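You operate a simulated robot arm through the tools that you are given. There is no shell and no other tool.

You are at the controls of a simulated two-armed robot. One attempt, no reset.

## Task
Aim the upper lamp at the large riser, the lower at the small one; thermostat to 10, both on.
Fine: aim before you switch on, so that nothing scorches.

It is judged by the outcome, as a careful person would: the job done as asked, and still so three seconds after it is handed in. It fails if anything else is knocked over, pushed out of place, dropped, spilled or broken.

## Robot
Two 6-joint arms with two-finger parallel grippers on one trunk that stands fixed in place. Base frame: the origin is at the foot of the trunk, x ahead of it, y to its left, z up. Units: mm, rad, N and s.
The left shoulder is at [-82, 177, 821], the right one opposite. With the tool pointing down near the work surface each hand reaches from about 440 to 600 mm from the base axis, measured 20 degrees to its own side. Payload 1.57 kg a hand.
The tool frame of a hand sits at the grasp point between the pads (the TCP): z along the fingers, y along the line on which they close. The tips reach 30 mm beyond it. The gripper opens to 80 mm. The fingers are 17 mm wide and 12 mm thick; the gripper's body (40 by 82 mm) begins 80 mm behind the TCP.
Orientation is that of the tool frame in the base frame, as a unit quaternion [w, x, y, z]. With the fingers straight down and closing along the base's y, the tool's x points along the base's -x, its y along +y and its z along -z.

## Interface
- The arms move only by the tool apply_moves. It takes "left_deltas", "right_deltas" or both (then of equal length, played together; a hand with none holds still); each is a list of rows, each an object (a shift or turn left out is 0, a gripper value left out holds the last) with "xyz": the shift along the tool's x, y, z in units of 400 mm (1.0 is 400 mm), a list of three; "angular": the turn, a rotation vector about the tool's x, y, z in units of 45 degrees (1.0 is 45 degrees), a list of three; "claw": the finger opening in mm, from 0 to 80. In form: [{"xyz": [tx, ty, tz], "angular": [rx, ry, rz], "claw": claw}, ...]. A call has 1 to 20 rows; each row is the pose to reach, as a shift and turn from the pose commanded when the call began, along the tool's axes at that moment. A call with a number of a shift or a turn outside -1 to 1 is refused whole. A row lasts 0.2 s, in which the tool goes at most 50 mm and 0.15 rad; a call with a longer step from one row to the next is refused whole, and so is a gripper value outside its range. A pose out of reach is approached as far as the arm can. The call stops where the force on the tool passes 80 N (or 10 N more than at its start, if that is more) or the arm is blocked; 0.2 s more then pass. Each finger travels about 72 mm/s and halts on what it meets, pressing with about 43 N; the grip force reading is that of the motor and also rises with nothing between the fingers. The clock runs only during rows and for 0.2 s after the last one: add rows that repeat a pose to give the fingers time. It gives the time, the measured TCP pose, the force on the tool (base axes), the opening and the grip force at its end, in the units of the frame above (readings bear some noise), with the torque about the TCP (base axes, N m) and any sound that the robot's microphone picked up.
- Cameras (640 x 400 px; columns grow to the right, rows downward): "scene" is now at [22.3, 14.2, 1548.6]; the picture's right is [0.08, -1.00, 0.00], its down [-0.77, -0.06, -0.63] and it looks along [0.63, 0.05, -0.77] (base axes); focal length 316 px, centre (320, 200). "left" rides on the left gripper at [72, 7, -122] in its tool frame; the picture's right is [-0.09, 1.00, 0.00], its down [-0.84, -0.08, -0.54] and it looks along [-0.54, -0.05, 0.84] (tool axes); focal length 238 px, centre (320, 200). "right" rides on the right gripper at [72, -7, -122] in its tool frame; the picture's right is [0.09, 1.00, 0.00], its down [-0.84, 0.08, -0.54] and it looks along [-0.54, 0.05, 0.84] (tool axes); focal length 238 px, centre (320, 200). There is no depth. A picture from a camera that has moved, and an enlarged one, comes with that camera's place and axes in the base frame and with its lens. The place of the scene camera against the robot may be out by one fixed shift of up to 25 mm in any direction.
- camera(camera): a new picture of that camera. It takes no simulated time.
- lift_body(by): slides the trunk up (or, below 0, down) by that many mm; the arms and the scene camera ride with it, the base frame stays. It gives what a move gives, with no picture.
- head_to(pan, tilt): turns the head with the scene camera to pan (to the left, within 2.496 rad either way) and tilt (down, from -0.506 to 1.204), counted from straight ahead of the robot. It gives what a move gives.
- inspect(camera, box): a new picture of the part [left, top, right, bottom] of that camera's present view, enlarged. It takes no simulated time.
- finish_job(): hands the job in; it is judged then, once.

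Places have to be worked out from the pictures, the camera data and where the tool is seen. Open the grippers and draw the arms clear of the work before you hand the job in, unless the task says otherwise.

The tools are called after "Emit:" as name(argument=value, ...) on one line, values as JSON. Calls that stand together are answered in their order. apply_moves: Moves the arms, as the interface text tells. Its arguments: {"type":"object","properties":{"left_deltas":{"type":"array"},"right_deltas":{"type":"array"}},"required":[]} The other tools are called the same way: lift_body (by) slides the trunk up or down; head_to (pan, tilt) turns the head that bears the scene camera; camera (camera) takes a picture; inspect (camera, box) takes an enlarged picture of a part of a camera's view; finish_job () hands the job in.

At the start:

```text
time_s: 0.0
left_tool_pos: [523.0, 214.4, 1181.9]
left_orientation: [0.0, 0.0, 1.0, -0.001]
left_wrist_force: [0.3, -0.9, -0.6]
left_torque: [-0.01, 0.01, 0.02]
left_gripper_width: 80.0
left_gripper_force: 0.1
right_tool_pos: [424.7, -158.5, 1188.4]
right_orientation: [0.0, 0.0, 1.0, 0.0]
right_wrist_force: [0.1, -0.5, -0.4]
right_torque: [-0.01, 0.0, 0.0]
right_gripper_width: 80.1
right_gripper_force: 0.1
trunk travel left (down, up): [-265.0, 63.0]
head pan, tilt: [0.084, 0.885]
```

scene: 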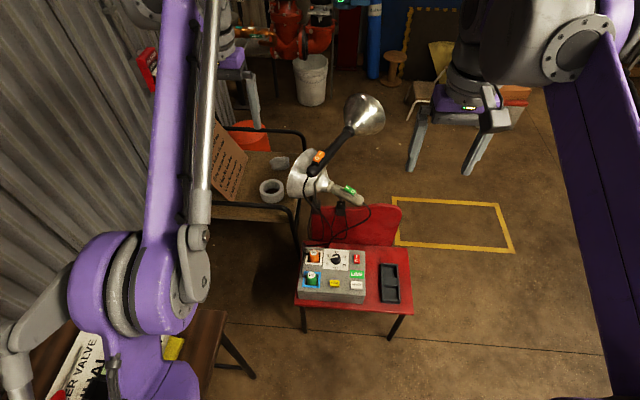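
right: 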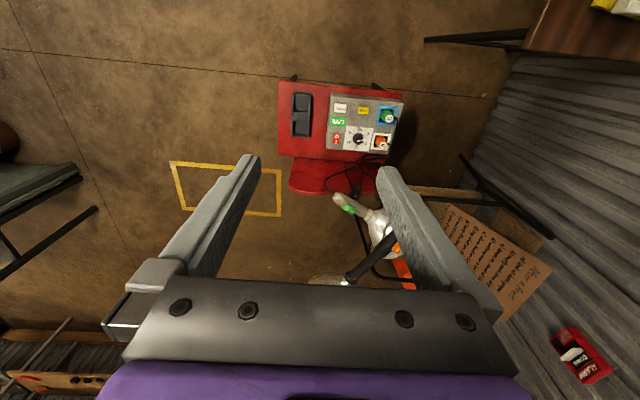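
left: 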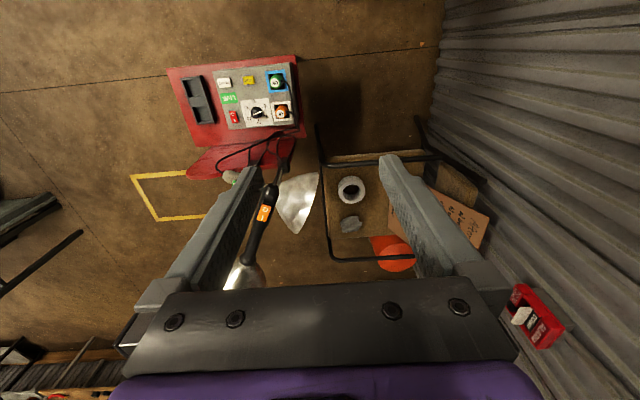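

I start by looking more closely at the panel and the lamps with enlarged scene pictures before moving anything.

Emit:
inspect(camera="scene", box=[270, 230, 430, 330])

Emit:
inspect(camera="scene", box=[240, 80, 420, 240])

Emit:
inspect(camera="left", box=[160, 50, 320, 150])

Emit:
inspect(camera="right", box=[280, 80, 440, 180])

Emit:
inspect(camera="right", box=[420, 190, 620, 390])

```text
4.00 times, centred on (350, 280) of scene
camera zoom: at [22.3, 14.2, 1548.6], right [0.08, -1.0, 0.0], down [-0.77, -0.06, -0.63], along [0.63, 0.05, -0.77], focal length 1264 px, centre (200, -120)
```

zoom: 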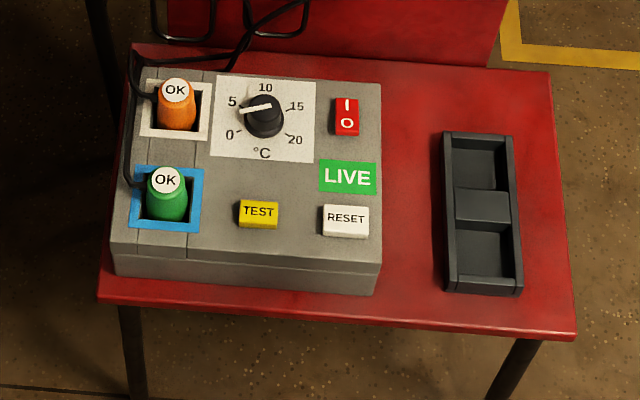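

```text
2.50 times, centred on (330, 160) of scene
camera zoom: at [22.3, 14.2, 1548.6], right [0.08, -1.0, 0.0], down [-0.77, -0.06, -0.63], along [0.63, 0.05, -0.77], focal length 790 px, centre (295, 300)
```

zoom: 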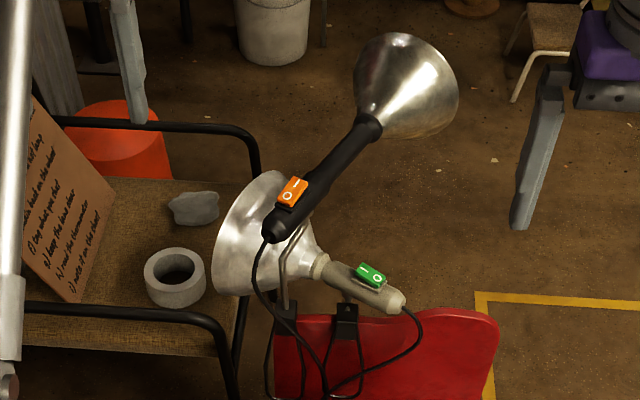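

```text
4.00 times, centred on (240, 100) of left
camera zoom: at [450.6, 219.9, 1303.1], right [0.09, 1.0, 0.0], down [0.84, -0.08, 0.54], along [0.54, -0.05, -0.84], focal length 953 px, centre (640, 600)
```

zoom: 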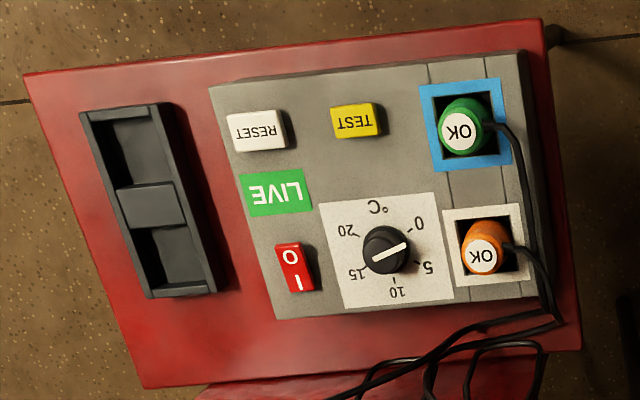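

```text
4.00 times, centred on (360, 130) of right
camera zoom: at [353.3, -164.3, 1310.3], right [-0.09, 1.0, 0.0], down [0.84, 0.08, 0.54], along [0.54, 0.05, -0.84], focal length 953 px, centre (160, 480)
```

zoom: 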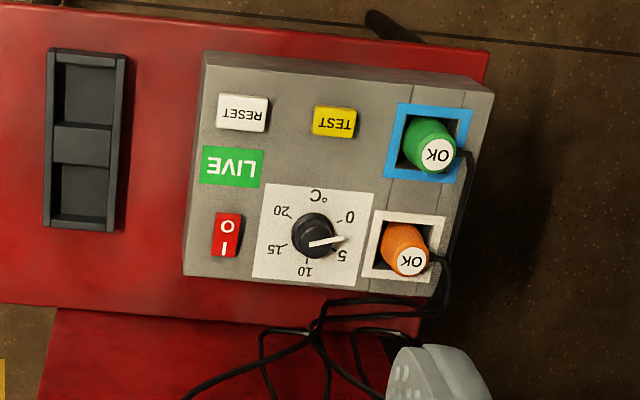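

```text
2.00 times, centred on (520, 290) of right
camera zoom: at [353.3, -164.3, 1310.3], right [-0.09, 1.0, 0.0], down [0.84, 0.08, 0.54], along [0.54, 0.05, -0.84], focal length 477 px, centre (-80, 20)
```

zoom: 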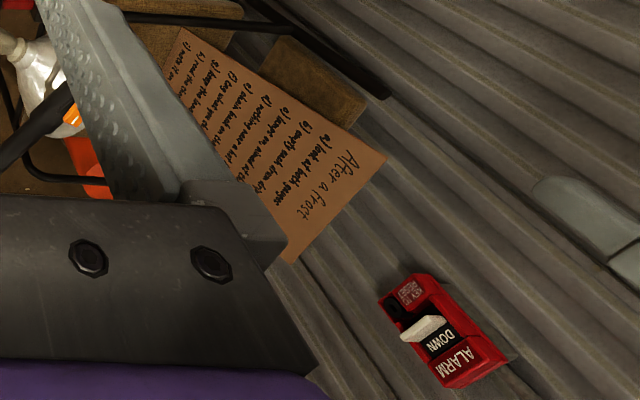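

There is a note on a board and an interlock-type panel; I look around with the head to find the risers (pipes) and other items.

Emit:
inspect(camera="scene", box=[180, 100, 320, 220])

Emit:
head_to(pan=0.084, tilt=0.3)

Emit:
camera(camera="scene")

```text
3.33 times, centred on (250, 160) of scene
camera zoom: at [22.3, 14.2, 1548.6], right [0.08, -1.0, 0.0], down [-0.77, -0.06, -0.63], along [0.63, 0.05, -0.77], focal length 1053 px, centre (553, 333)
```

zoom: 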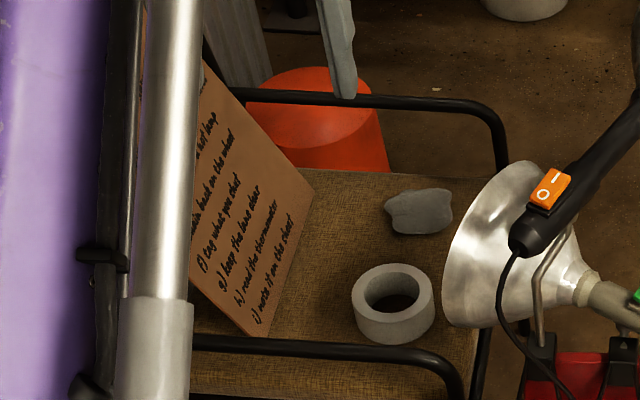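

```text
time_s: 1.0
left_tool_pos: [523.2, 215.3, 1181.6]
left_orientation: [0.0, 0.001, 1.0, 0.0]
left_wrist_force: [-0.2, 0.4, 0.5]
left_torque: [0.01, -0.03, 0.0]
left_gripper_width: 80.1
left_gripper_force: 0.0
right_tool_pos: [424.8, -157.3, 1188.8]
right_orientation: [0.0, 0.0, 1.0, 0.0]
right_wrist_force: [0.0, -0.7, 0.3]
right_torque: [-0.01, 0.01, -0.01]
right_gripper_width: 80.0
right_gripper_force: 0.1
trunk travel left (down, up): [-265.0, 63.0]
head pan, tilt: [0.084, 0.3]
```

```text
taken
camera scene: at [39.2, 15.6, 1599.6], right [0.08, -1.0, 0.0], down [-0.3, -0.02, -0.95], along [0.95, 0.08, -0.3], focal length 316 px, centre (320, 200)
```

scene: 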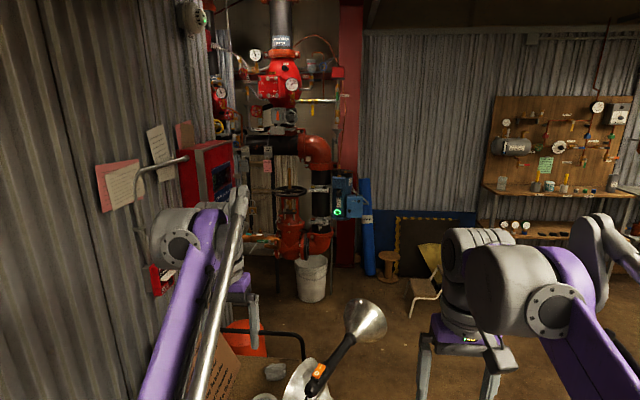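

The scene is a sprinkler riser room. I zoom in on the pipes to identify the large and small risers, and look at notes on the wall.

Emit:
inspect(camera="scene", box=[180, 0, 380, 125])

Emit:
inspect(camera="scene", box=[220, 110, 420, 235])

Emit:
inspect(camera="scene", box=[200, 220, 420, 400])

Emit:
inspect(camera="scene", box=[80, 100, 240, 220])

Emit:
head_to(pan=0.9, tilt=0.5)

Emit:
camera(camera="scene")

```text
3.20 times, centred on (280, 62) of scene
camera zoom: at [39.2, 15.6, 1599.6], right [0.08, -1.0, 0.0], down [-0.3, -0.02, -0.95], along [0.95, 0.08, -0.3], focal length 1011 px, centre (448, 640)
```

zoom: 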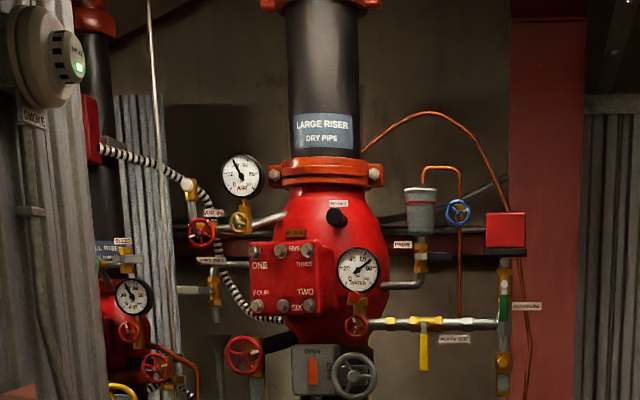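

```text
3.20 times, centred on (320, 172) of scene
camera zoom: at [39.2, 15.6, 1599.6], right [0.08, -1.0, 0.0], down [-0.3, -0.02, -0.95], along [0.95, 0.08, -0.3], focal length 1011 px, centre (320, 288)
```

zoom: 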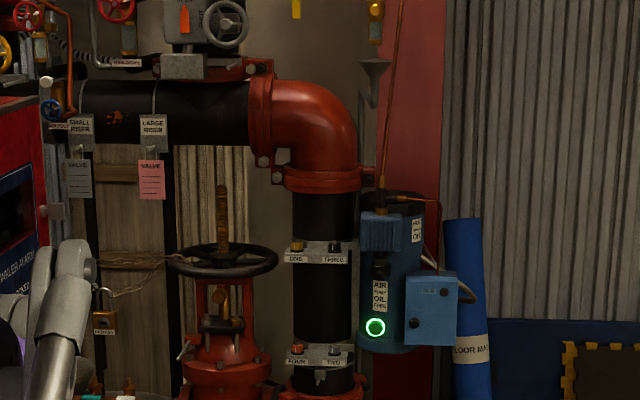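

```text
2.22 times, centred on (310, 310) of scene
camera zoom: at [39.2, 15.6, 1599.6], right [0.08, -1.0, 0.0], down [-0.3, -0.02, -0.95], along [0.95, 0.08, -0.3], focal length 702 px, centre (342, -44)
```

zoom: 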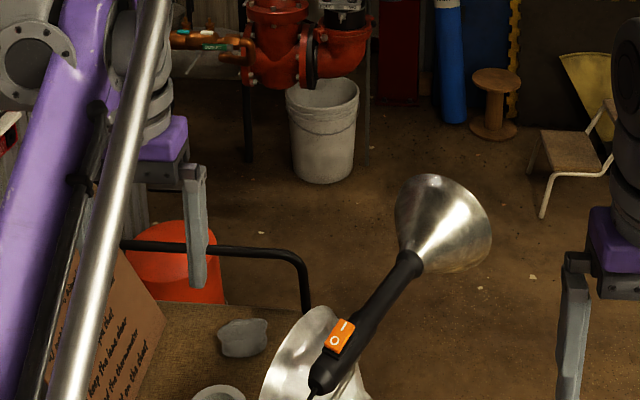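

```text
3.33 times, centred on (160, 160) of scene
camera zoom: at [39.2, 15.6, 1599.6], right [0.08, -1.0, 0.0], down [-0.3, -0.02, -0.95], along [0.95, 0.08, -0.3], focal length 1053 px, centre (853, 333)
```

zoom: 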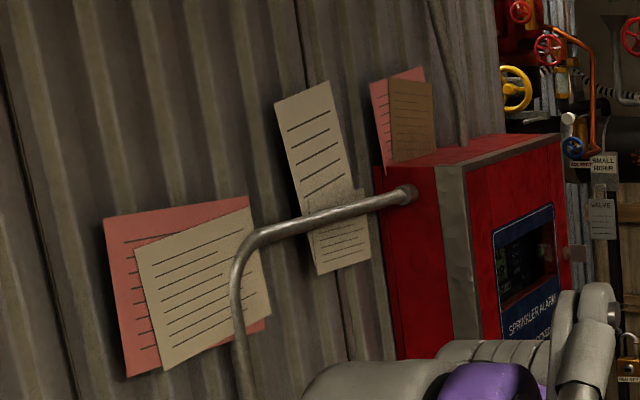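

```text
time_s: 2.1
left_tool_pos: [522.6, 214.5, 1182.2]
left_orientation: [0.0, 0.0, 1.0, 0.001]
left_wrist_force: [0.7, 0.3, 0.1]
left_torque: [-0.03, -0.01, 0.01]
left_gripper_width: 80.2
left_gripper_force: 0.1
right_tool_pos: [423.5, -158.3, 1189.1]
right_orientation: [0.0, -0.001, 1.0, -0.001]
right_wrist_force: [0.1, 0.5, -0.3]
right_torque: [0.05, 0.03, 0.02]
right_gripper_width: 80.0
right_gripper_force: 0.0
trunk travel left (down, up): [-265.0, 63.0]
head pan, tilt: [0.901, 0.499]
```

```text
taken
camera scene: at [2.7, 79.1, 1581.3], right [0.78, -0.62, 0.0], down [-0.3, -0.37, -0.88], along [0.55, 0.69, -0.48], focal length 316 px, centre (320, 200)
```

scene: 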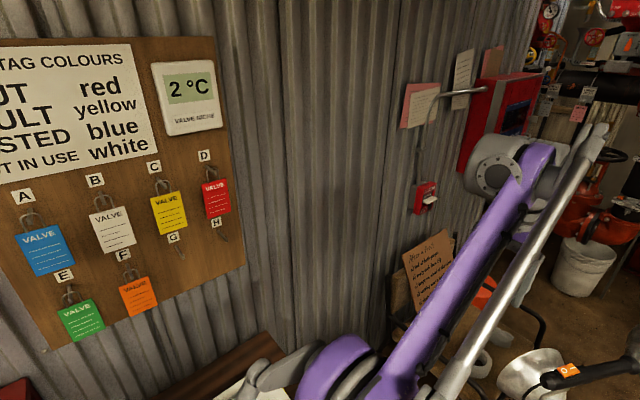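

I zoom on the note and the valve-room thermometer, then turn back to the risers for a better view past my own left arm.

Emit:
inspect(camera="scene", box=[390, 220, 470, 320])

Emit:
inspect(camera="scene", box=[0, 30, 240, 180])

Emit:
inspect(camera="scene", box=[400, 150, 480, 230])

Emit:
head_to(pan=0.2, tilt=0.15)

Emit:
camera(camera="scene")

Emit:
inspect(camera="scene", box=[230, 20, 430, 145])

```text
4.00 times, centred on (430, 270) of scene
camera zoom: at [2.7, 79.1, 1581.3], right [0.78, -0.62, 0.0], down [-0.3, -0.37, -0.88], along [0.55, 0.69, -0.48], focal length 1264 px, centre (-120, -80)
```

zoom: 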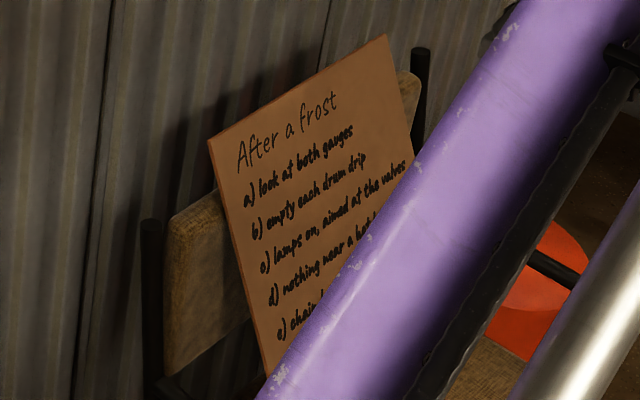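

```text
2.67 times, centred on (120, 105) of scene
camera zoom: at [2.7, 79.1, 1581.3], right [0.78, -0.62, 0.0], down [-0.3, -0.37, -0.88], along [0.55, 0.69, -0.48], focal length 842 px, centre (853, 453)
```

zoom: 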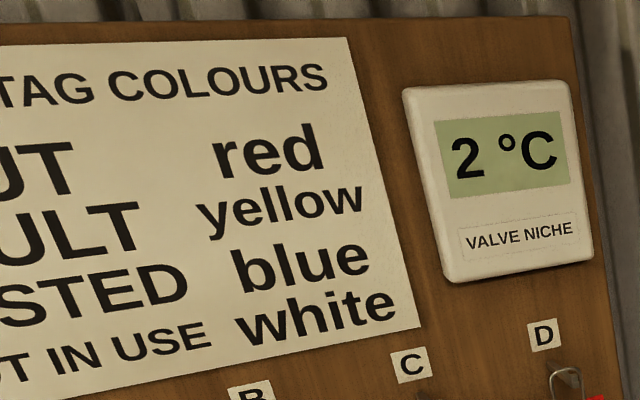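

```text
5.00 times, centred on (440, 190) of scene
camera zoom: at [2.7, 79.1, 1581.3], right [0.78, -0.62, 0.0], down [-0.3, -0.37, -0.88], along [0.55, 0.69, -0.48], focal length 1580 px, centre (-280, 250)
```

zoom: 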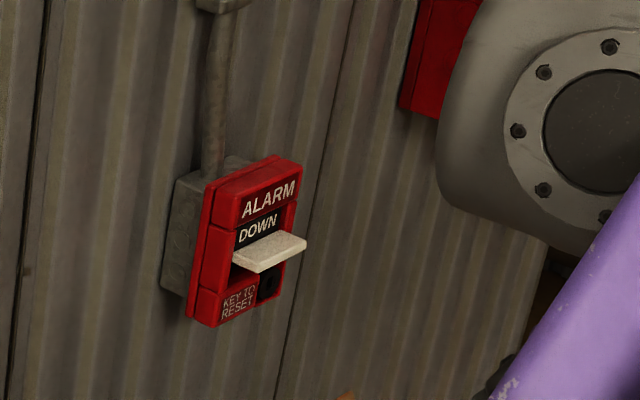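

```text
time_s: 3.2
left_tool_pos: [522.4, 213.7, 1182.2]
left_orientation: [0.0, 0.0, 1.0, 0.0]
left_wrist_force: [0.7, 0.3, -0.1]
left_torque: [-0.01, -0.01, -0.01]
left_gripper_width: 79.9
left_gripper_force: 0.1
right_tool_pos: [426.0, -158.3, 1187.8]
right_orientation: [-0.001, -0.001, 1.0, 0.0]
right_wrist_force: [0.1, -0.7, 0.3]
right_torque: [-0.01, -0.02, 0.0]
right_gripper_width: 80.0
right_gripper_force: 0.0
trunk travel left (down, up): [-265.0, 63.0]
head pan, tilt: [0.201, 0.15]
```

```text
taken
camera scene: at [37.0, 26.3, 1613.6], right [0.2, -0.98, 0.0], down [-0.15, -0.03, -0.99], along [0.97, 0.2, -0.15], focal length 316 px, centre (320, 200)
```

scene: 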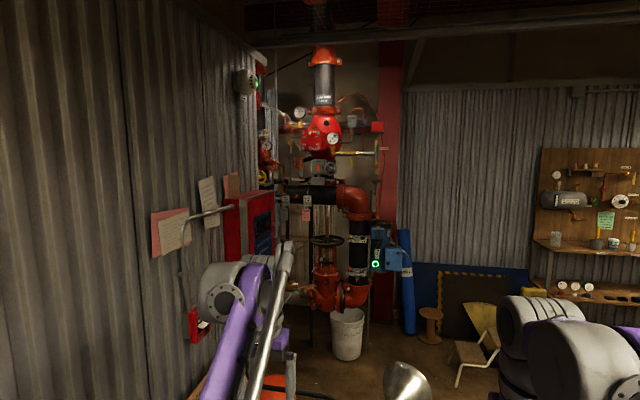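

```text
3.20 times, centred on (330, 82) of scene
camera zoom: at [37.0, 26.3, 1613.6], right [0.2, -0.98, 0.0], down [-0.15, -0.03, -0.99], along [0.97, 0.2, -0.15], focal length 1011 px, centre (288, 576)
```

zoom: 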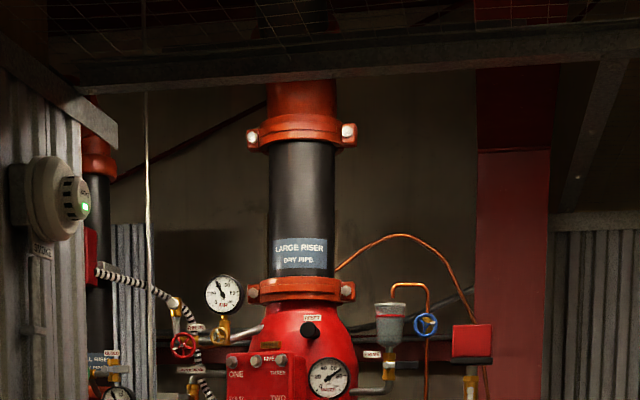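

The note says lamps should be aimed at the valves; "LARGE RISER" is the pipe straight behind, the small riser is left of it in the niche. I triangulate the orange switch near (729, 72, 898) and the green one near (698, -31, 785); now I zoom in on the lamps to understand their joints.

Emit:
head_to(pan=0.05, tilt=0.75)

Emit:
camera(camera="scene")

Emit:
inspect(camera="scene", box=[270, 140, 400, 240])

Emit:
inspect(camera="scene", box=[280, 190, 380, 260])

Emit:
inspect(camera="left", box=[180, 120, 340, 290])

Emit:
inspect(camera="right", box=[280, 150, 420, 290])

```text
time_s: 4.2
left_tool_pos: [522.4, 214.2, 1181.8]
left_orientation: [0.0, -0.001, 1.0, 0.0]
left_wrist_force: [0.8, -1.1, 0.8]
left_torque: [-0.02, -0.01, 0.0]
left_gripper_width: 80.0
left_gripper_force: 0.2
right_tool_pos: [425.8, -157.7, 1188.1]
right_orientation: [0.0, 0.0, 1.0, -0.001]
right_wrist_force: [0.0, -0.5, 0.1]
right_torque: [0.01, 0.02, 0.01]
right_gripper_width: 80.0
right_gripper_force: 0.2
trunk travel left (down, up): [-265.0, 63.0]
head pan, tilt: [0.051, 0.75]
```

```text
taken
camera scene: at [28.9, 12.0, 1559.4], right [0.05, -1.0, 0.0], down [-0.68, -0.03, -0.73], along [0.73, 0.04, -0.68], focal length 316 px, centre (320, 200)
```

scene: 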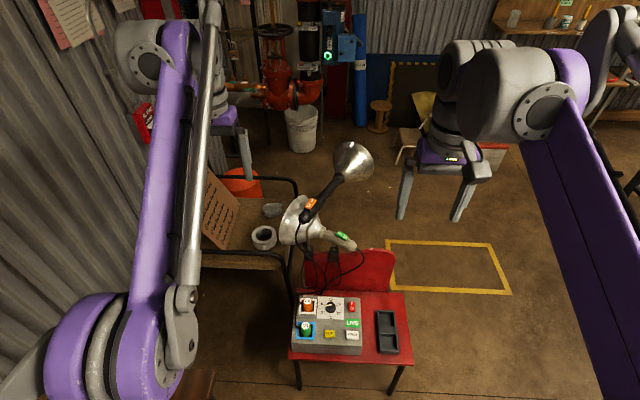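

```text
4.00 times, centred on (335, 190) of scene
camera zoom: at [28.9, 12.0, 1559.4], right [0.05, -1.0, 0.0], down [-0.68, -0.03, -0.73], along [0.73, 0.04, -0.68], focal length 1264 px, centre (260, 240)
```

zoom: 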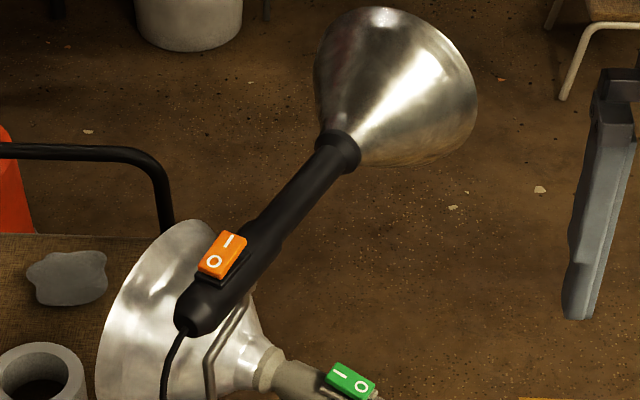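

```text
5.71 times, centred on (330, 225) of scene
camera zoom: at [28.9, 12.0, 1559.4], right [0.05, -1.0, 0.0], down [-0.68, -0.03, -0.73], along [0.73, 0.04, -0.68], focal length 1805 px, centre (263, 57)
```

zoom: 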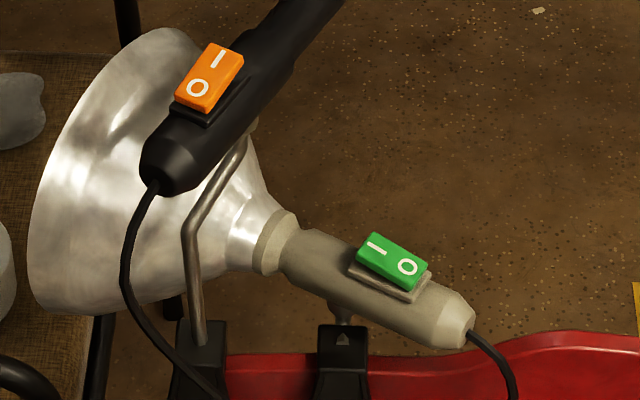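

```text
2.35 times, centred on (260, 205) of left
camera zoom: at [450.6, 219.9, 1303.1], right [0.09, 1.0, 0.0], down [0.84, -0.08, 0.54], along [0.54, -0.05, -0.84], focal length 561 px, centre (461, 188)
```

zoom: 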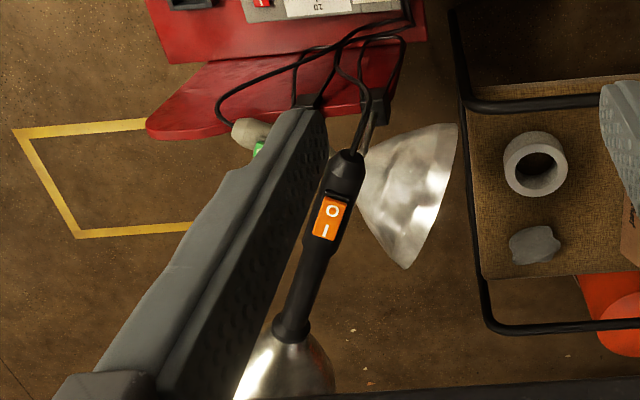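

```text
2.86 times, centred on (350, 220) of right
camera zoom: at [353.2, -164.3, 1310.3], right [-0.09, 1.0, 0.0], down [0.84, 0.08, 0.54], along [0.54, 0.05, -0.84], focal length 681 px, centre (234, 143)
```

zoom: 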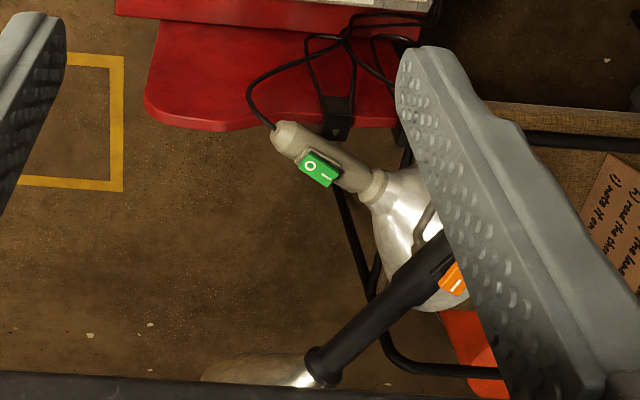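

The upper lamp lies roughly level near z≈870, pivoting on a bent rod clamped to the chair back. I bring the left hand in, tilted forward, so its camera can view the lamp joints from behind at close range.

Emit:
apply_moves(left_deltas=[{"xyz": [-0.0116, -0.0388, 0.0381], "angular": [0, -0.125, 0]}, {"xyz": [-0.0231, -0.0775, 0.0763], "angular": [0, -0.25, 0]}, {"xyz": [-0.0347, -0.1163, 0.1144], "angular": [0, -0.375, 0]}, {"xyz": [-0.0463, -0.155, 0.1525], "angular": [0, -0.5, 0]}, {"xyz": [-0.0578, -0.1938, 0.1906], "angular": [0, -0.625, 0]}, {"xyz": [-0.0694, -0.2325, 0.2288], "angular": [0, -0.75, 0]}, {"xyz": [-0.0809, -0.2713, 0.2669], "angular": [0, -0.875, 0]}, {"xyz": [-0.0925, -0.31, 0.305], "angular": [0, -1.0, 0]}])

Emit:
camera(camera="left")

Emit:
camera(camera="right")

Emit:
camera(camera="scene")

```text
time_s: 6.0
left_tool_pos: [559.6, 88.4, 1060.0]
left_orientation: [0.383, 0.001, 0.924, 0.0]
left_wrist_force: [0.1, 0.2, 0.5]
left_torque: [0.02, -0.03, -0.01]
left_gripper_width: 79.9
left_gripper_force: 0.1
right_tool_pos: [424.6, -159.1, 1189.2]
right_orientation: [0.0, 0.0, 1.0, 0.0]
right_wrist_force: [0.2, -0.6, -0.3]
right_torque: [0.01, -0.02, -0.01]
right_gripper_width: 80.1
right_gripper_force: 0.1
trunk travel left (down, up): [-265.0, 63.0]
head pan, tilt: [0.051, 0.75]
```

```text
taken
camera left: at [423.1, 95.1, 1093.9], right [0.07, 1.0, 0.06], down [0.21, -0.08, 0.98], along [0.98, -0.05, -0.21], focal length 238 px, centre (320, 200)
```

left: 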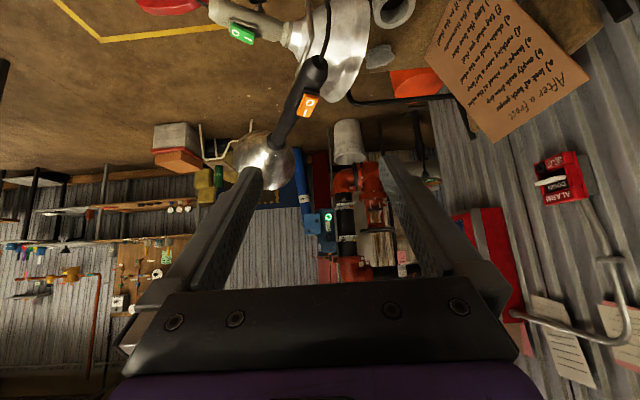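

```text
taken
camera right: at [353.2, -164.5, 1310.3], right [-0.09, 1.0, 0.0], down [0.84, 0.08, 0.54], along [0.54, 0.05, -0.84], focal length 238 px, centre (320, 200)
```

right: 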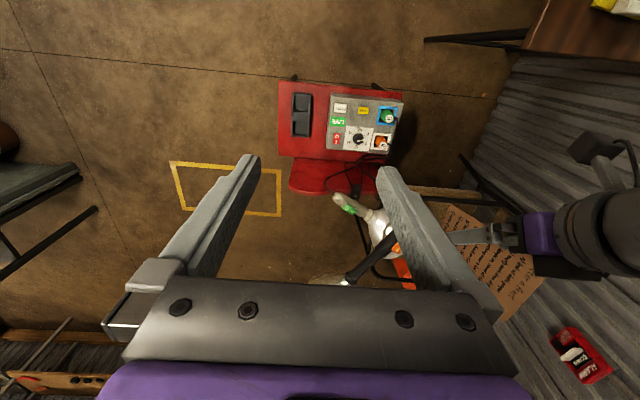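

```text
taken
camera scene: at [28.9, 11.7, 1559.3], right [0.05, -1.0, 0.0], down [-0.68, -0.03, -0.73], along [0.73, 0.04, -0.68], focal length 316 px, centre (320, 200)
```

scene: 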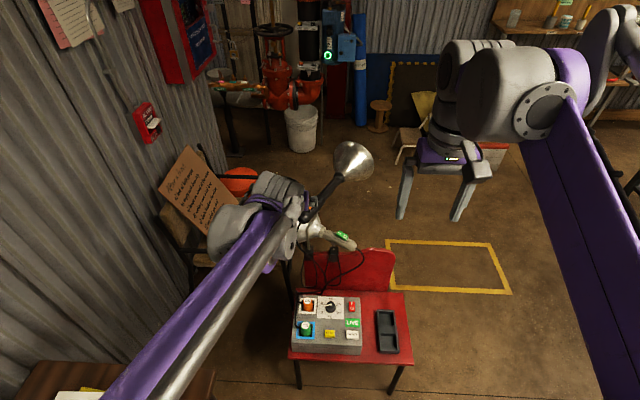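

The left camera now sees both lamps and the note clearly. I zoom in on those and on the risers.

Emit:
inspect(camera="left", box=[200, 0, 400, 200])

Emit:
inspect(camera="left", box=[420, 0, 600, 150])

Emit:
inspect(camera="left", box=[290, 150, 450, 300])

Emit:
inspect(camera="scene", box=[150, 130, 260, 230])

```text
2.00 times, centred on (300, 100) of left
camera zoom: at [423.1, 95.1, 1093.9], right [0.07, 1.0, 0.06], down [0.21, -0.08, 0.98], along [0.98, -0.05, -0.21], focal length 477 px, centre (360, 400)
```

zoom: 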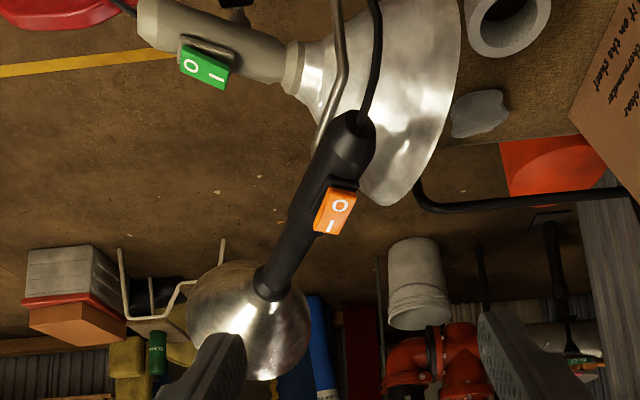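

```text
2.67 times, centred on (510, 75) of left
camera zoom: at [423.1, 95.1, 1093.9], right [0.07, 1.0, 0.06], down [0.21, -0.08, 0.98], along [0.98, -0.05, -0.21], focal length 636 px, centre (-187, 533)
```

zoom: 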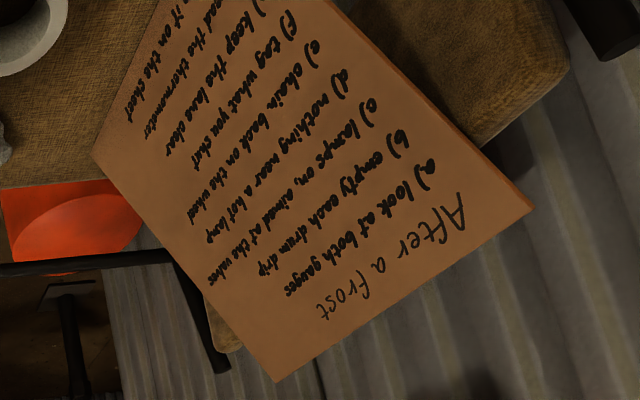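

```text
2.67 times, centred on (370, 225) of left
camera zoom: at [423.1, 95.1, 1093.9], right [0.07, 1.0, 0.06], down [0.21, -0.08, 0.98], along [0.98, -0.05, -0.21], focal length 636 px, centre (187, 133)
```

zoom: 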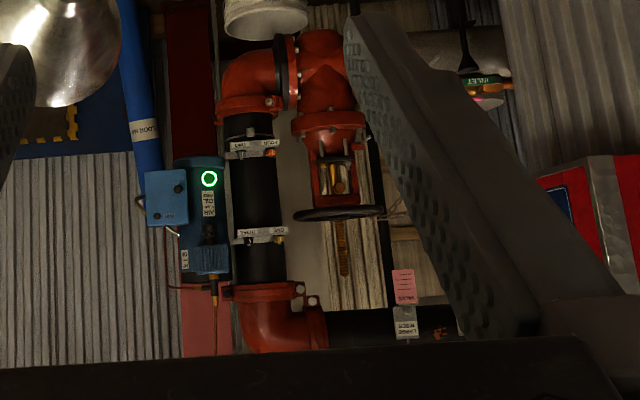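

```text
4.00 times, centred on (205, 180) of scene
camera zoom: at [28.9, 11.7, 1559.3], right [0.05, -1.0, 0.0], down [-0.68, -0.03, -0.73], along [0.73, 0.04, -0.68], focal length 1264 px, centre (780, 280)
```

zoom: 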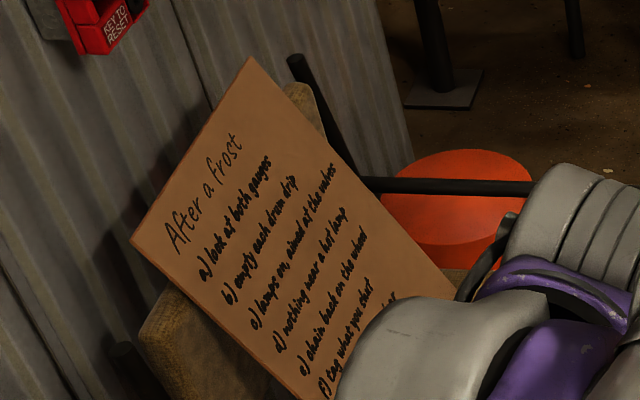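

Triangulating from two left-camera poses puts the upper lamp's handle from (716, 89, 824) at the cable end to (950, -32, 827) at the neck, so it is level and points about 27° right. I bring the right hand in, tilted and turned to the left, to view the joints from the right side.

Emit:
apply_moves(right_deltas=[{"xyz": [-0.0422, -0.0131, 0.0806], "angular": [-0.0406, -0.1118, -0.0705]}, {"xyz": [-0.0844, -0.0263, 0.1613], "angular": [-0.0813, -0.2235, -0.141]}, {"xyz": [-0.1266, -0.0394, 0.2419], "angular": [-0.1219, -0.3353, -0.2115]}, {"xyz": [-0.1688, -0.0525, 0.3225], "angular": [-0.1625, -0.447, -0.282]}, {"xyz": [-0.2109, -0.0656, 0.4031], "angular": [-0.2031, -0.5588, -0.3525]}, {"xyz": [-0.2531, -0.0788, 0.4838], "angular": [-0.2438, -0.6705, -0.423]}, {"xyz": [-0.2953, -0.0919, 0.5644], "angular": [-0.2844, -0.7823, -0.4935]}, {"xyz": [-0.3375, -0.105, 0.645], "angular": [-0.325, -0.894, -0.564]}])

Emit:
apply_moves(right_deltas=[{"angular": [-0.035, -0.096, -0.06]}, {"angular": [-0.07, -0.192, -0.121]}, {"angular": [-0.105, -0.287, -0.181]}, {"angular": [-0.139, -0.383, -0.242]}])

Emit:
camera(camera="right")

```text
time_s: 7.8
left_tool_pos: [561.0, 90.4, 1059.4]
left_orientation: [0.383, 0.001, 0.924, 0.0]
left_wrist_force: [-0.4, 0.4, 1.0]
left_torque: [0.02, 0.0, 0.0]
left_gripper_width: 80.1
left_gripper_force: 0.0
right_tool_pos: [561.5, -200.6, 930.4]
right_orientation: [0.341, -0.215, 0.907, 0.124]
right_wrist_force: [0.3, -0.7, 0.4]
right_torque: [-0.01, -0.02, -0.03]
right_gripper_width: 80.1
right_gripper_force: 0.0
trunk travel left (down, up): [-265.0, 63.0]
head pan, tilt: [0.051, 0.75]
```

```text
time_s: 8.8
left_tool_pos: [559.8, 89.8, 1061.3]
left_orientation: [0.383, 0.0, 0.924, 0.0]
left_wrist_force: [-0.4, -0.7, -0.2]
left_torque: [0.0, -0.02, 0.03]
left_gripper_width: 80.0
left_gripper_force: 0.0
right_tool_pos: [562.0, -199.2, 931.2]
right_orientation: [0.471, -0.297, 0.813, 0.171]
right_wrist_force: [0.2, 0.3, 0.3]
right_torque: [0.02, 0.02, 0.01]
right_gripper_width: 79.8
right_gripper_force: 0.1
trunk travel left (down, up): [-265.0, 63.0]
head pan, tilt: [0.051, 0.75]
```

```text
taken
camera right: at [456.9, -295.9, 929.2], right [-0.68, 0.73, -0.08], down [-0.09, 0.03, 1.0], along [0.73, 0.68, 0.05], focal length 238 px, centre (320, 200)
```

right: 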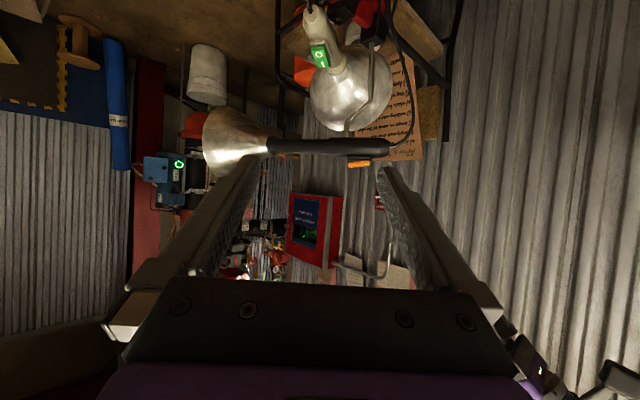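

The right camera shows both lamps from the side. I zoom in on the joints.

Emit:
inspect(camera="right", box=[270, 0, 430, 100])

Emit:
inspect(camera="right", box=[190, 80, 430, 230])

Emit:
inspect(camera="right", box=[220, 180, 400, 290])

```text
4.00 times, centred on (350, 50) of right
camera zoom: at [456.9, -295.9, 929.2], right [-0.68, 0.73, -0.08], down [-0.09, 0.03, 1.0], along [0.73, 0.68, 0.05], focal length 953 px, centre (200, 800)
```

zoom: 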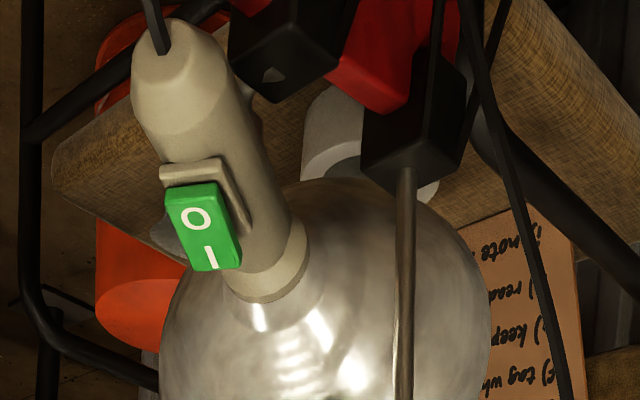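

```text
2.67 times, centred on (310, 155) of right
camera zoom: at [456.9, -295.9, 929.2], right [-0.68, 0.73, -0.08], down [-0.09, 0.03, 1.0], along [0.73, 0.68, 0.05], focal length 636 px, centre (347, 320)
```

zoom: 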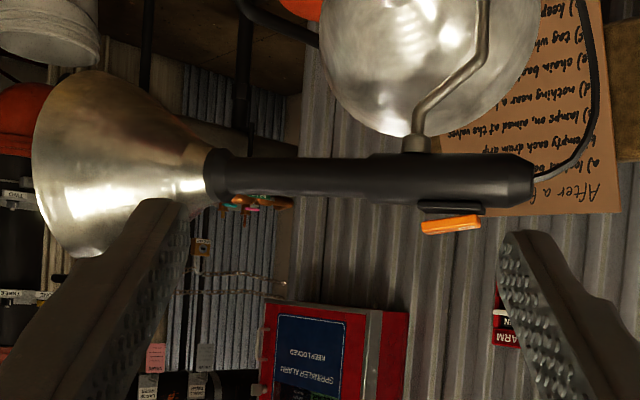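

```text
3.56 times, centred on (310, 235) of right
camera zoom: at [456.9, -295.9, 929.2], right [-0.68, 0.73, -0.08], down [-0.09, 0.03, 1.0], along [0.73, 0.68, 0.05], focal length 848 px, centre (356, 76)
```

zoom: 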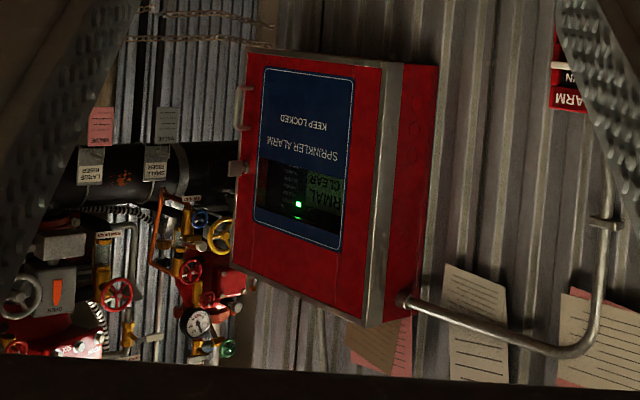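

The lamps swivel on vertical pins (level heads, pure yaw). I estimate the upper pivot at about (772, 56, z 842) and the lower at about (775, -2, z 687), with the risers near bearings 15° and 31°. I zoom in further to confirm the joint details and riser places.

Emit:
inspect(camera="right", box=[295, 0, 375, 60])

Emit:
inspect(camera="right", box=[320, 110, 400, 170])

Emit:
inspect(camera="right", box=[210, 215, 300, 285])

Emit:
inspect(camera="left", box=[220, 0, 340, 90])

Emit:
inspect(camera="scene", box=[285, 285, 365, 355])

```text
6.67 times, centred on (335, 30) of right
camera zoom: at [456.9, -295.9, 929.2], right [-0.68, 0.73, -0.08], down [-0.09, 0.03, 1.0], along [0.73, 0.68, 0.05], focal length 1589 px, centre (220, 1333)
```

zoom: 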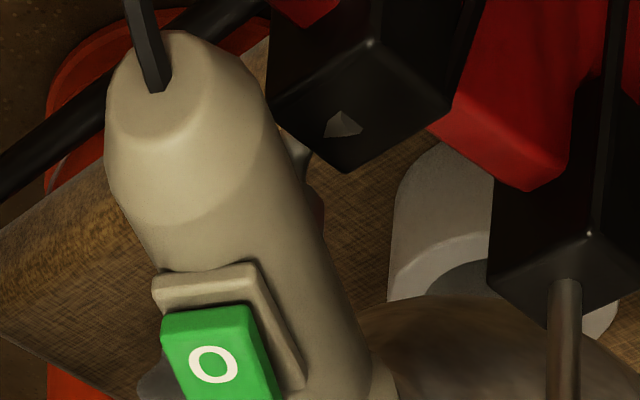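

```text
6.67 times, centred on (360, 140) of right
camera zoom: at [456.9, -295.9, 929.2], right [-0.68, 0.73, -0.08], down [-0.09, 0.03, 1.0], along [0.73, 0.68, 0.05], focal length 1589 px, centre (53, 600)
```

zoom: 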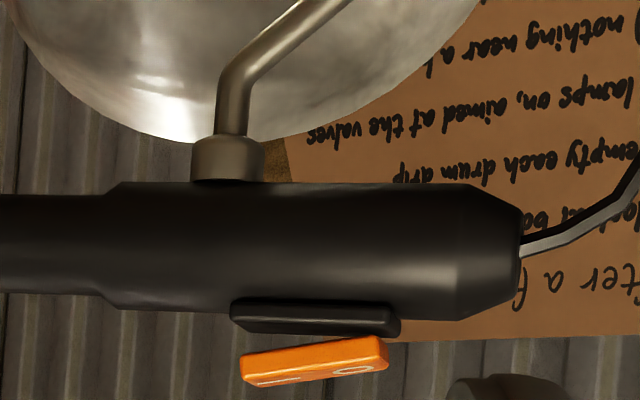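

```text
5.71 times, centred on (255, 250) of right
camera zoom: at [456.9, -295.9, 929.2], right [-0.68, 0.73, -0.08], down [-0.09, 0.03, 1.0], along [0.73, 0.68, 0.05], focal length 1362 px, centre (691, -86)
```

zoom: 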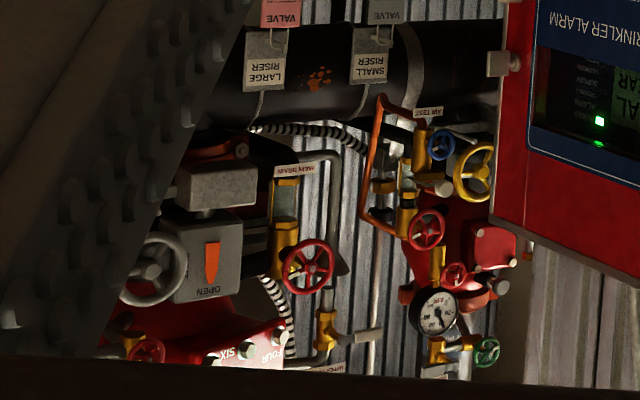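

```text
4.44 times, centred on (280, 45) of left
camera zoom: at [423.4, 95.4, 1094.0], right [0.07, 1.0, 0.07], down [0.21, -0.08, 0.97], along [0.98, -0.05, -0.21], focal length 1059 px, centre (498, 889)
```

zoom: 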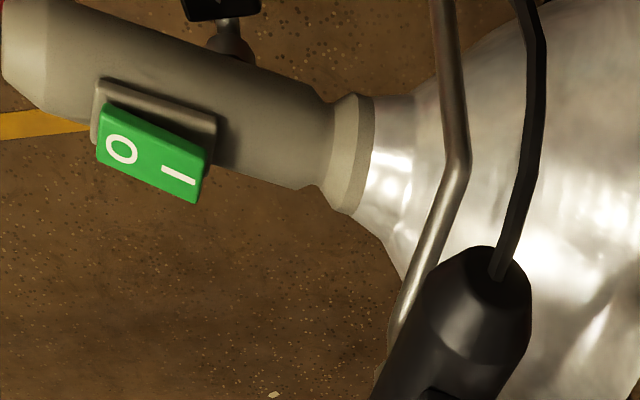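

```text
5.71 times, centred on (325, 320) of scene
camera zoom: at [29.1, 11.8, 1559.3], right [0.05, -1.0, 0.0], down [-0.68, -0.03, -0.73], along [0.73, 0.04, -0.68], focal length 1805 px, centre (291, -486)
```

zoom: 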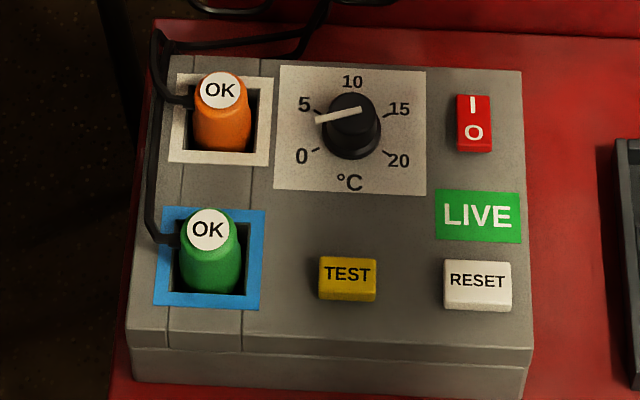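

The upper rocker's O side is pressed (off), LIVE is lit, and the dial sits near 4. I bring the left hand to a pre-approach behind the upper lamp's rear grip, aligned with its azimuth (-27°) and tilted 60° down.

Emit:
apply_moves(left_deltas=[{"xyz": [0.0034, 0.0044, 0.0547], "angular": [0.0455, 0.0409, 0.0593]}, {"xyz": [0.0069, 0.0088, 0.1094], "angular": [0.0909, 0.0818, 0.1185]}, {"xyz": [0.0103, 0.0131, 0.1641], "angular": [0.1364, 0.1227, 0.1778]}, {"xyz": [0.0137, 0.0175, 0.2188], "angular": [0.1819, 0.1637, 0.237]}, {"xyz": [0.0171, 0.0219, 0.2734], "angular": [0.2273, 0.2046, 0.2963]}, {"xyz": [0.0206, 0.0263, 0.3281], "angular": [0.2728, 0.2455, 0.3555]}, {"xyz": [0.024, 0.0306, 0.3828], "angular": [0.3182, 0.2864, 0.4148]}, {"xyz": [0.0274, 0.035, 0.4375], "angular": [0.3637, 0.3273, 0.474]}])

Emit:
camera(camera="left")

Emit:
camera(camera="right")

Emit:
camera(camera="scene")

```text
time_s: 10.6
left_tool_pos: [675.0, 105.5, 927.5]
left_orientation: [0.251, 0.225, 0.94, -0.06]
left_wrist_force: [0.2, -0.4, 0.2]
left_torque: [-0.03, 0.02, -0.01]
left_gripper_width: 80.0
left_gripper_force: 0.0
right_tool_pos: [561.3, -199.5, 929.4]
right_orientation: [0.469, -0.297, 0.814, 0.171]
right_wrist_force: [0.5, 0.7, 1.1]
right_torque: [-0.02, 0.02, -0.03]
right_gripper_width: 80.0
right_gripper_force: 0.1
trunk travel left (down, up): [-265.0, 63.0]
head pan, tilt: [0.051, 0.75]
```

```text
taken
camera left: at [568.4, 164.9, 996.2], right [0.52, 0.85, 0.05], down [0.37, -0.27, 0.89], along [0.77, -0.45, -0.46], focal length 238 px, centre (320, 200)
```

left: 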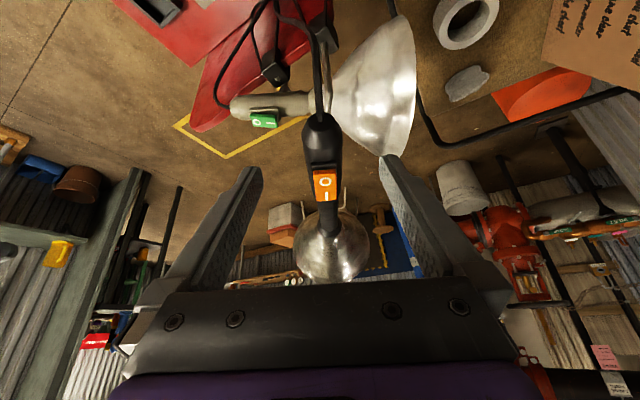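

```text
taken
camera right: at [457.3, -295.6, 929.2], right [-0.68, 0.73, -0.08], down [-0.09, 0.03, 1.0], along [0.73, 0.68, 0.05], focal length 238 px, centre (320, 200)
```

right: 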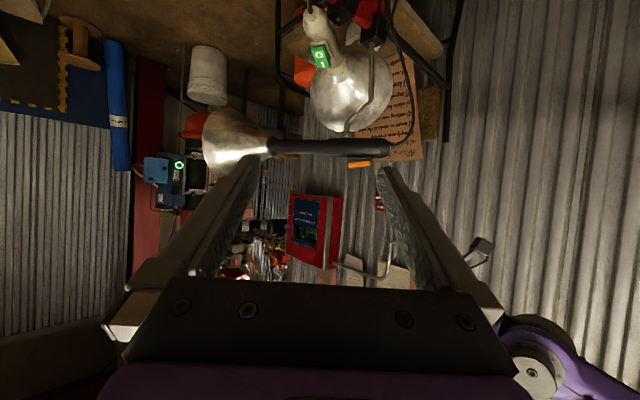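

```text
taken
camera scene: at [29.8, 12.1, 1559.3], right [0.05, -1.0, 0.0], down [-0.68, -0.03, -0.73], along [0.73, 0.04, -0.68], focal length 316 px, centre (320, 200)
```

scene: 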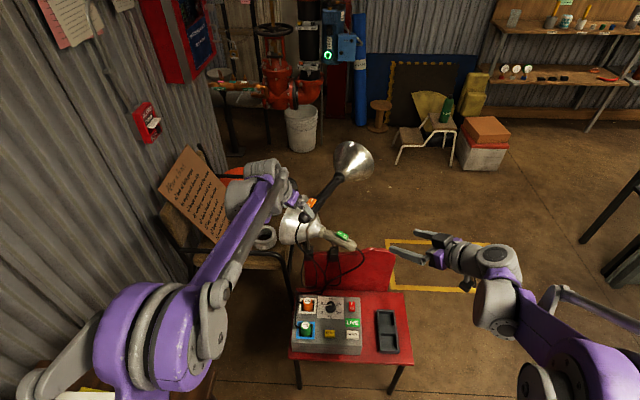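

The hand is well lined up: the handle runs straight between the fingers. I advance 100 mm along the tool axis so that the open fingers straddle the rear of the upper lamp's handle.

Emit:
apply_moves(left_deltas=[{"xyz": [0, 0, 0.05]}, {"xyz": [0, 0, 0.1]}, {"xyz": [0, 0, 0.15]}, {"xyz": [0, 0, 0.2]}, {"xyz": [0, 0, 0.25]}])

Emit:
camera(camera="left")

Emit:
inspect(camera="right", box=[190, 0, 450, 200])

Emit:
inspect(camera="scene", box=[240, 130, 400, 260])

```text
time_s: 11.8
left_tool_pos: [721.3, 80.6, 841.7]
left_orientation: [0.252, 0.224, 0.94, -0.06]
left_wrist_force: [-0.1, 0.0, -0.4]
left_torque: [0.01, 0.0, 0.02]
left_gripper_width: 80.1
left_gripper_force: 0.0
right_tool_pos: [562.7, -200.5, 930.5]
right_orientation: [0.47, -0.296, 0.814, 0.171]
right_wrist_force: [-0.8, 0.2, -0.3]
right_torque: [-0.01, -0.03, 0.02]
right_gripper_width: 80.2
right_gripper_force: 0.0
trunk travel left (down, up): [-265.0, 63.0]
head pan, tilt: [0.051, 0.75]
```

```text
taken
camera left: at [614.3, 141.5, 910.6], right [0.52, 0.85, 0.05], down [0.37, -0.27, 0.89], along [0.77, -0.45, -0.46], focal length 238 px, centre (320, 200)
```

left: 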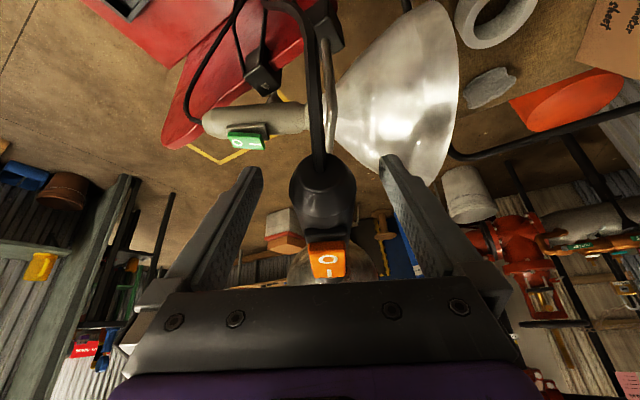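

```text
2.00 times, centred on (320, 100) of right
camera zoom: at [457.0, -295.7, 929.3], right [-0.68, 0.73, -0.08], down [-0.09, 0.03, 1.0], along [0.73, 0.68, 0.05], focal length 477 px, centre (320, 400)
```

zoom: 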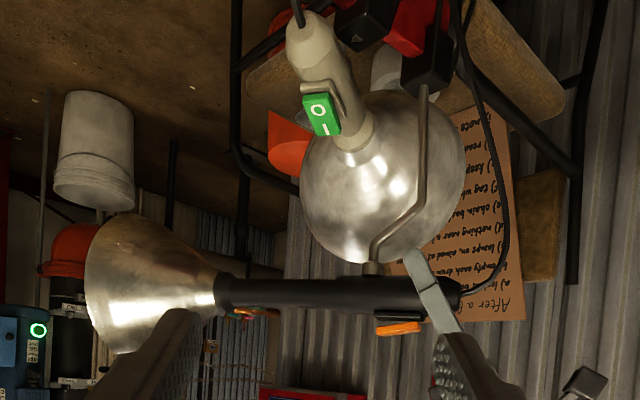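

```text
3.08 times, centred on (320, 195) of scene
camera zoom: at [29.5, 12.0, 1559.3], right [0.05, -1.0, 0.0], down [-0.68, -0.03, -0.73], along [0.73, 0.04, -0.68], focal length 972 px, centre (320, 215)
```

zoom: 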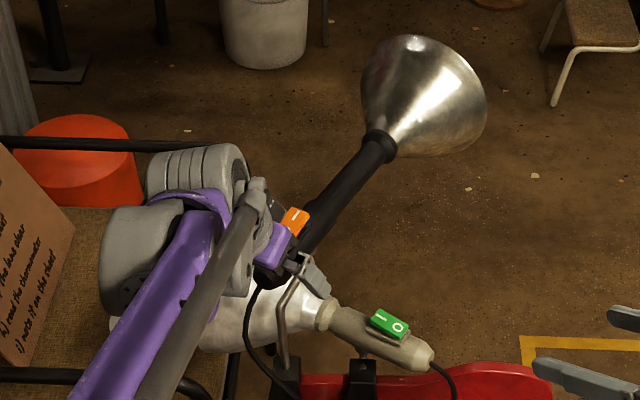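

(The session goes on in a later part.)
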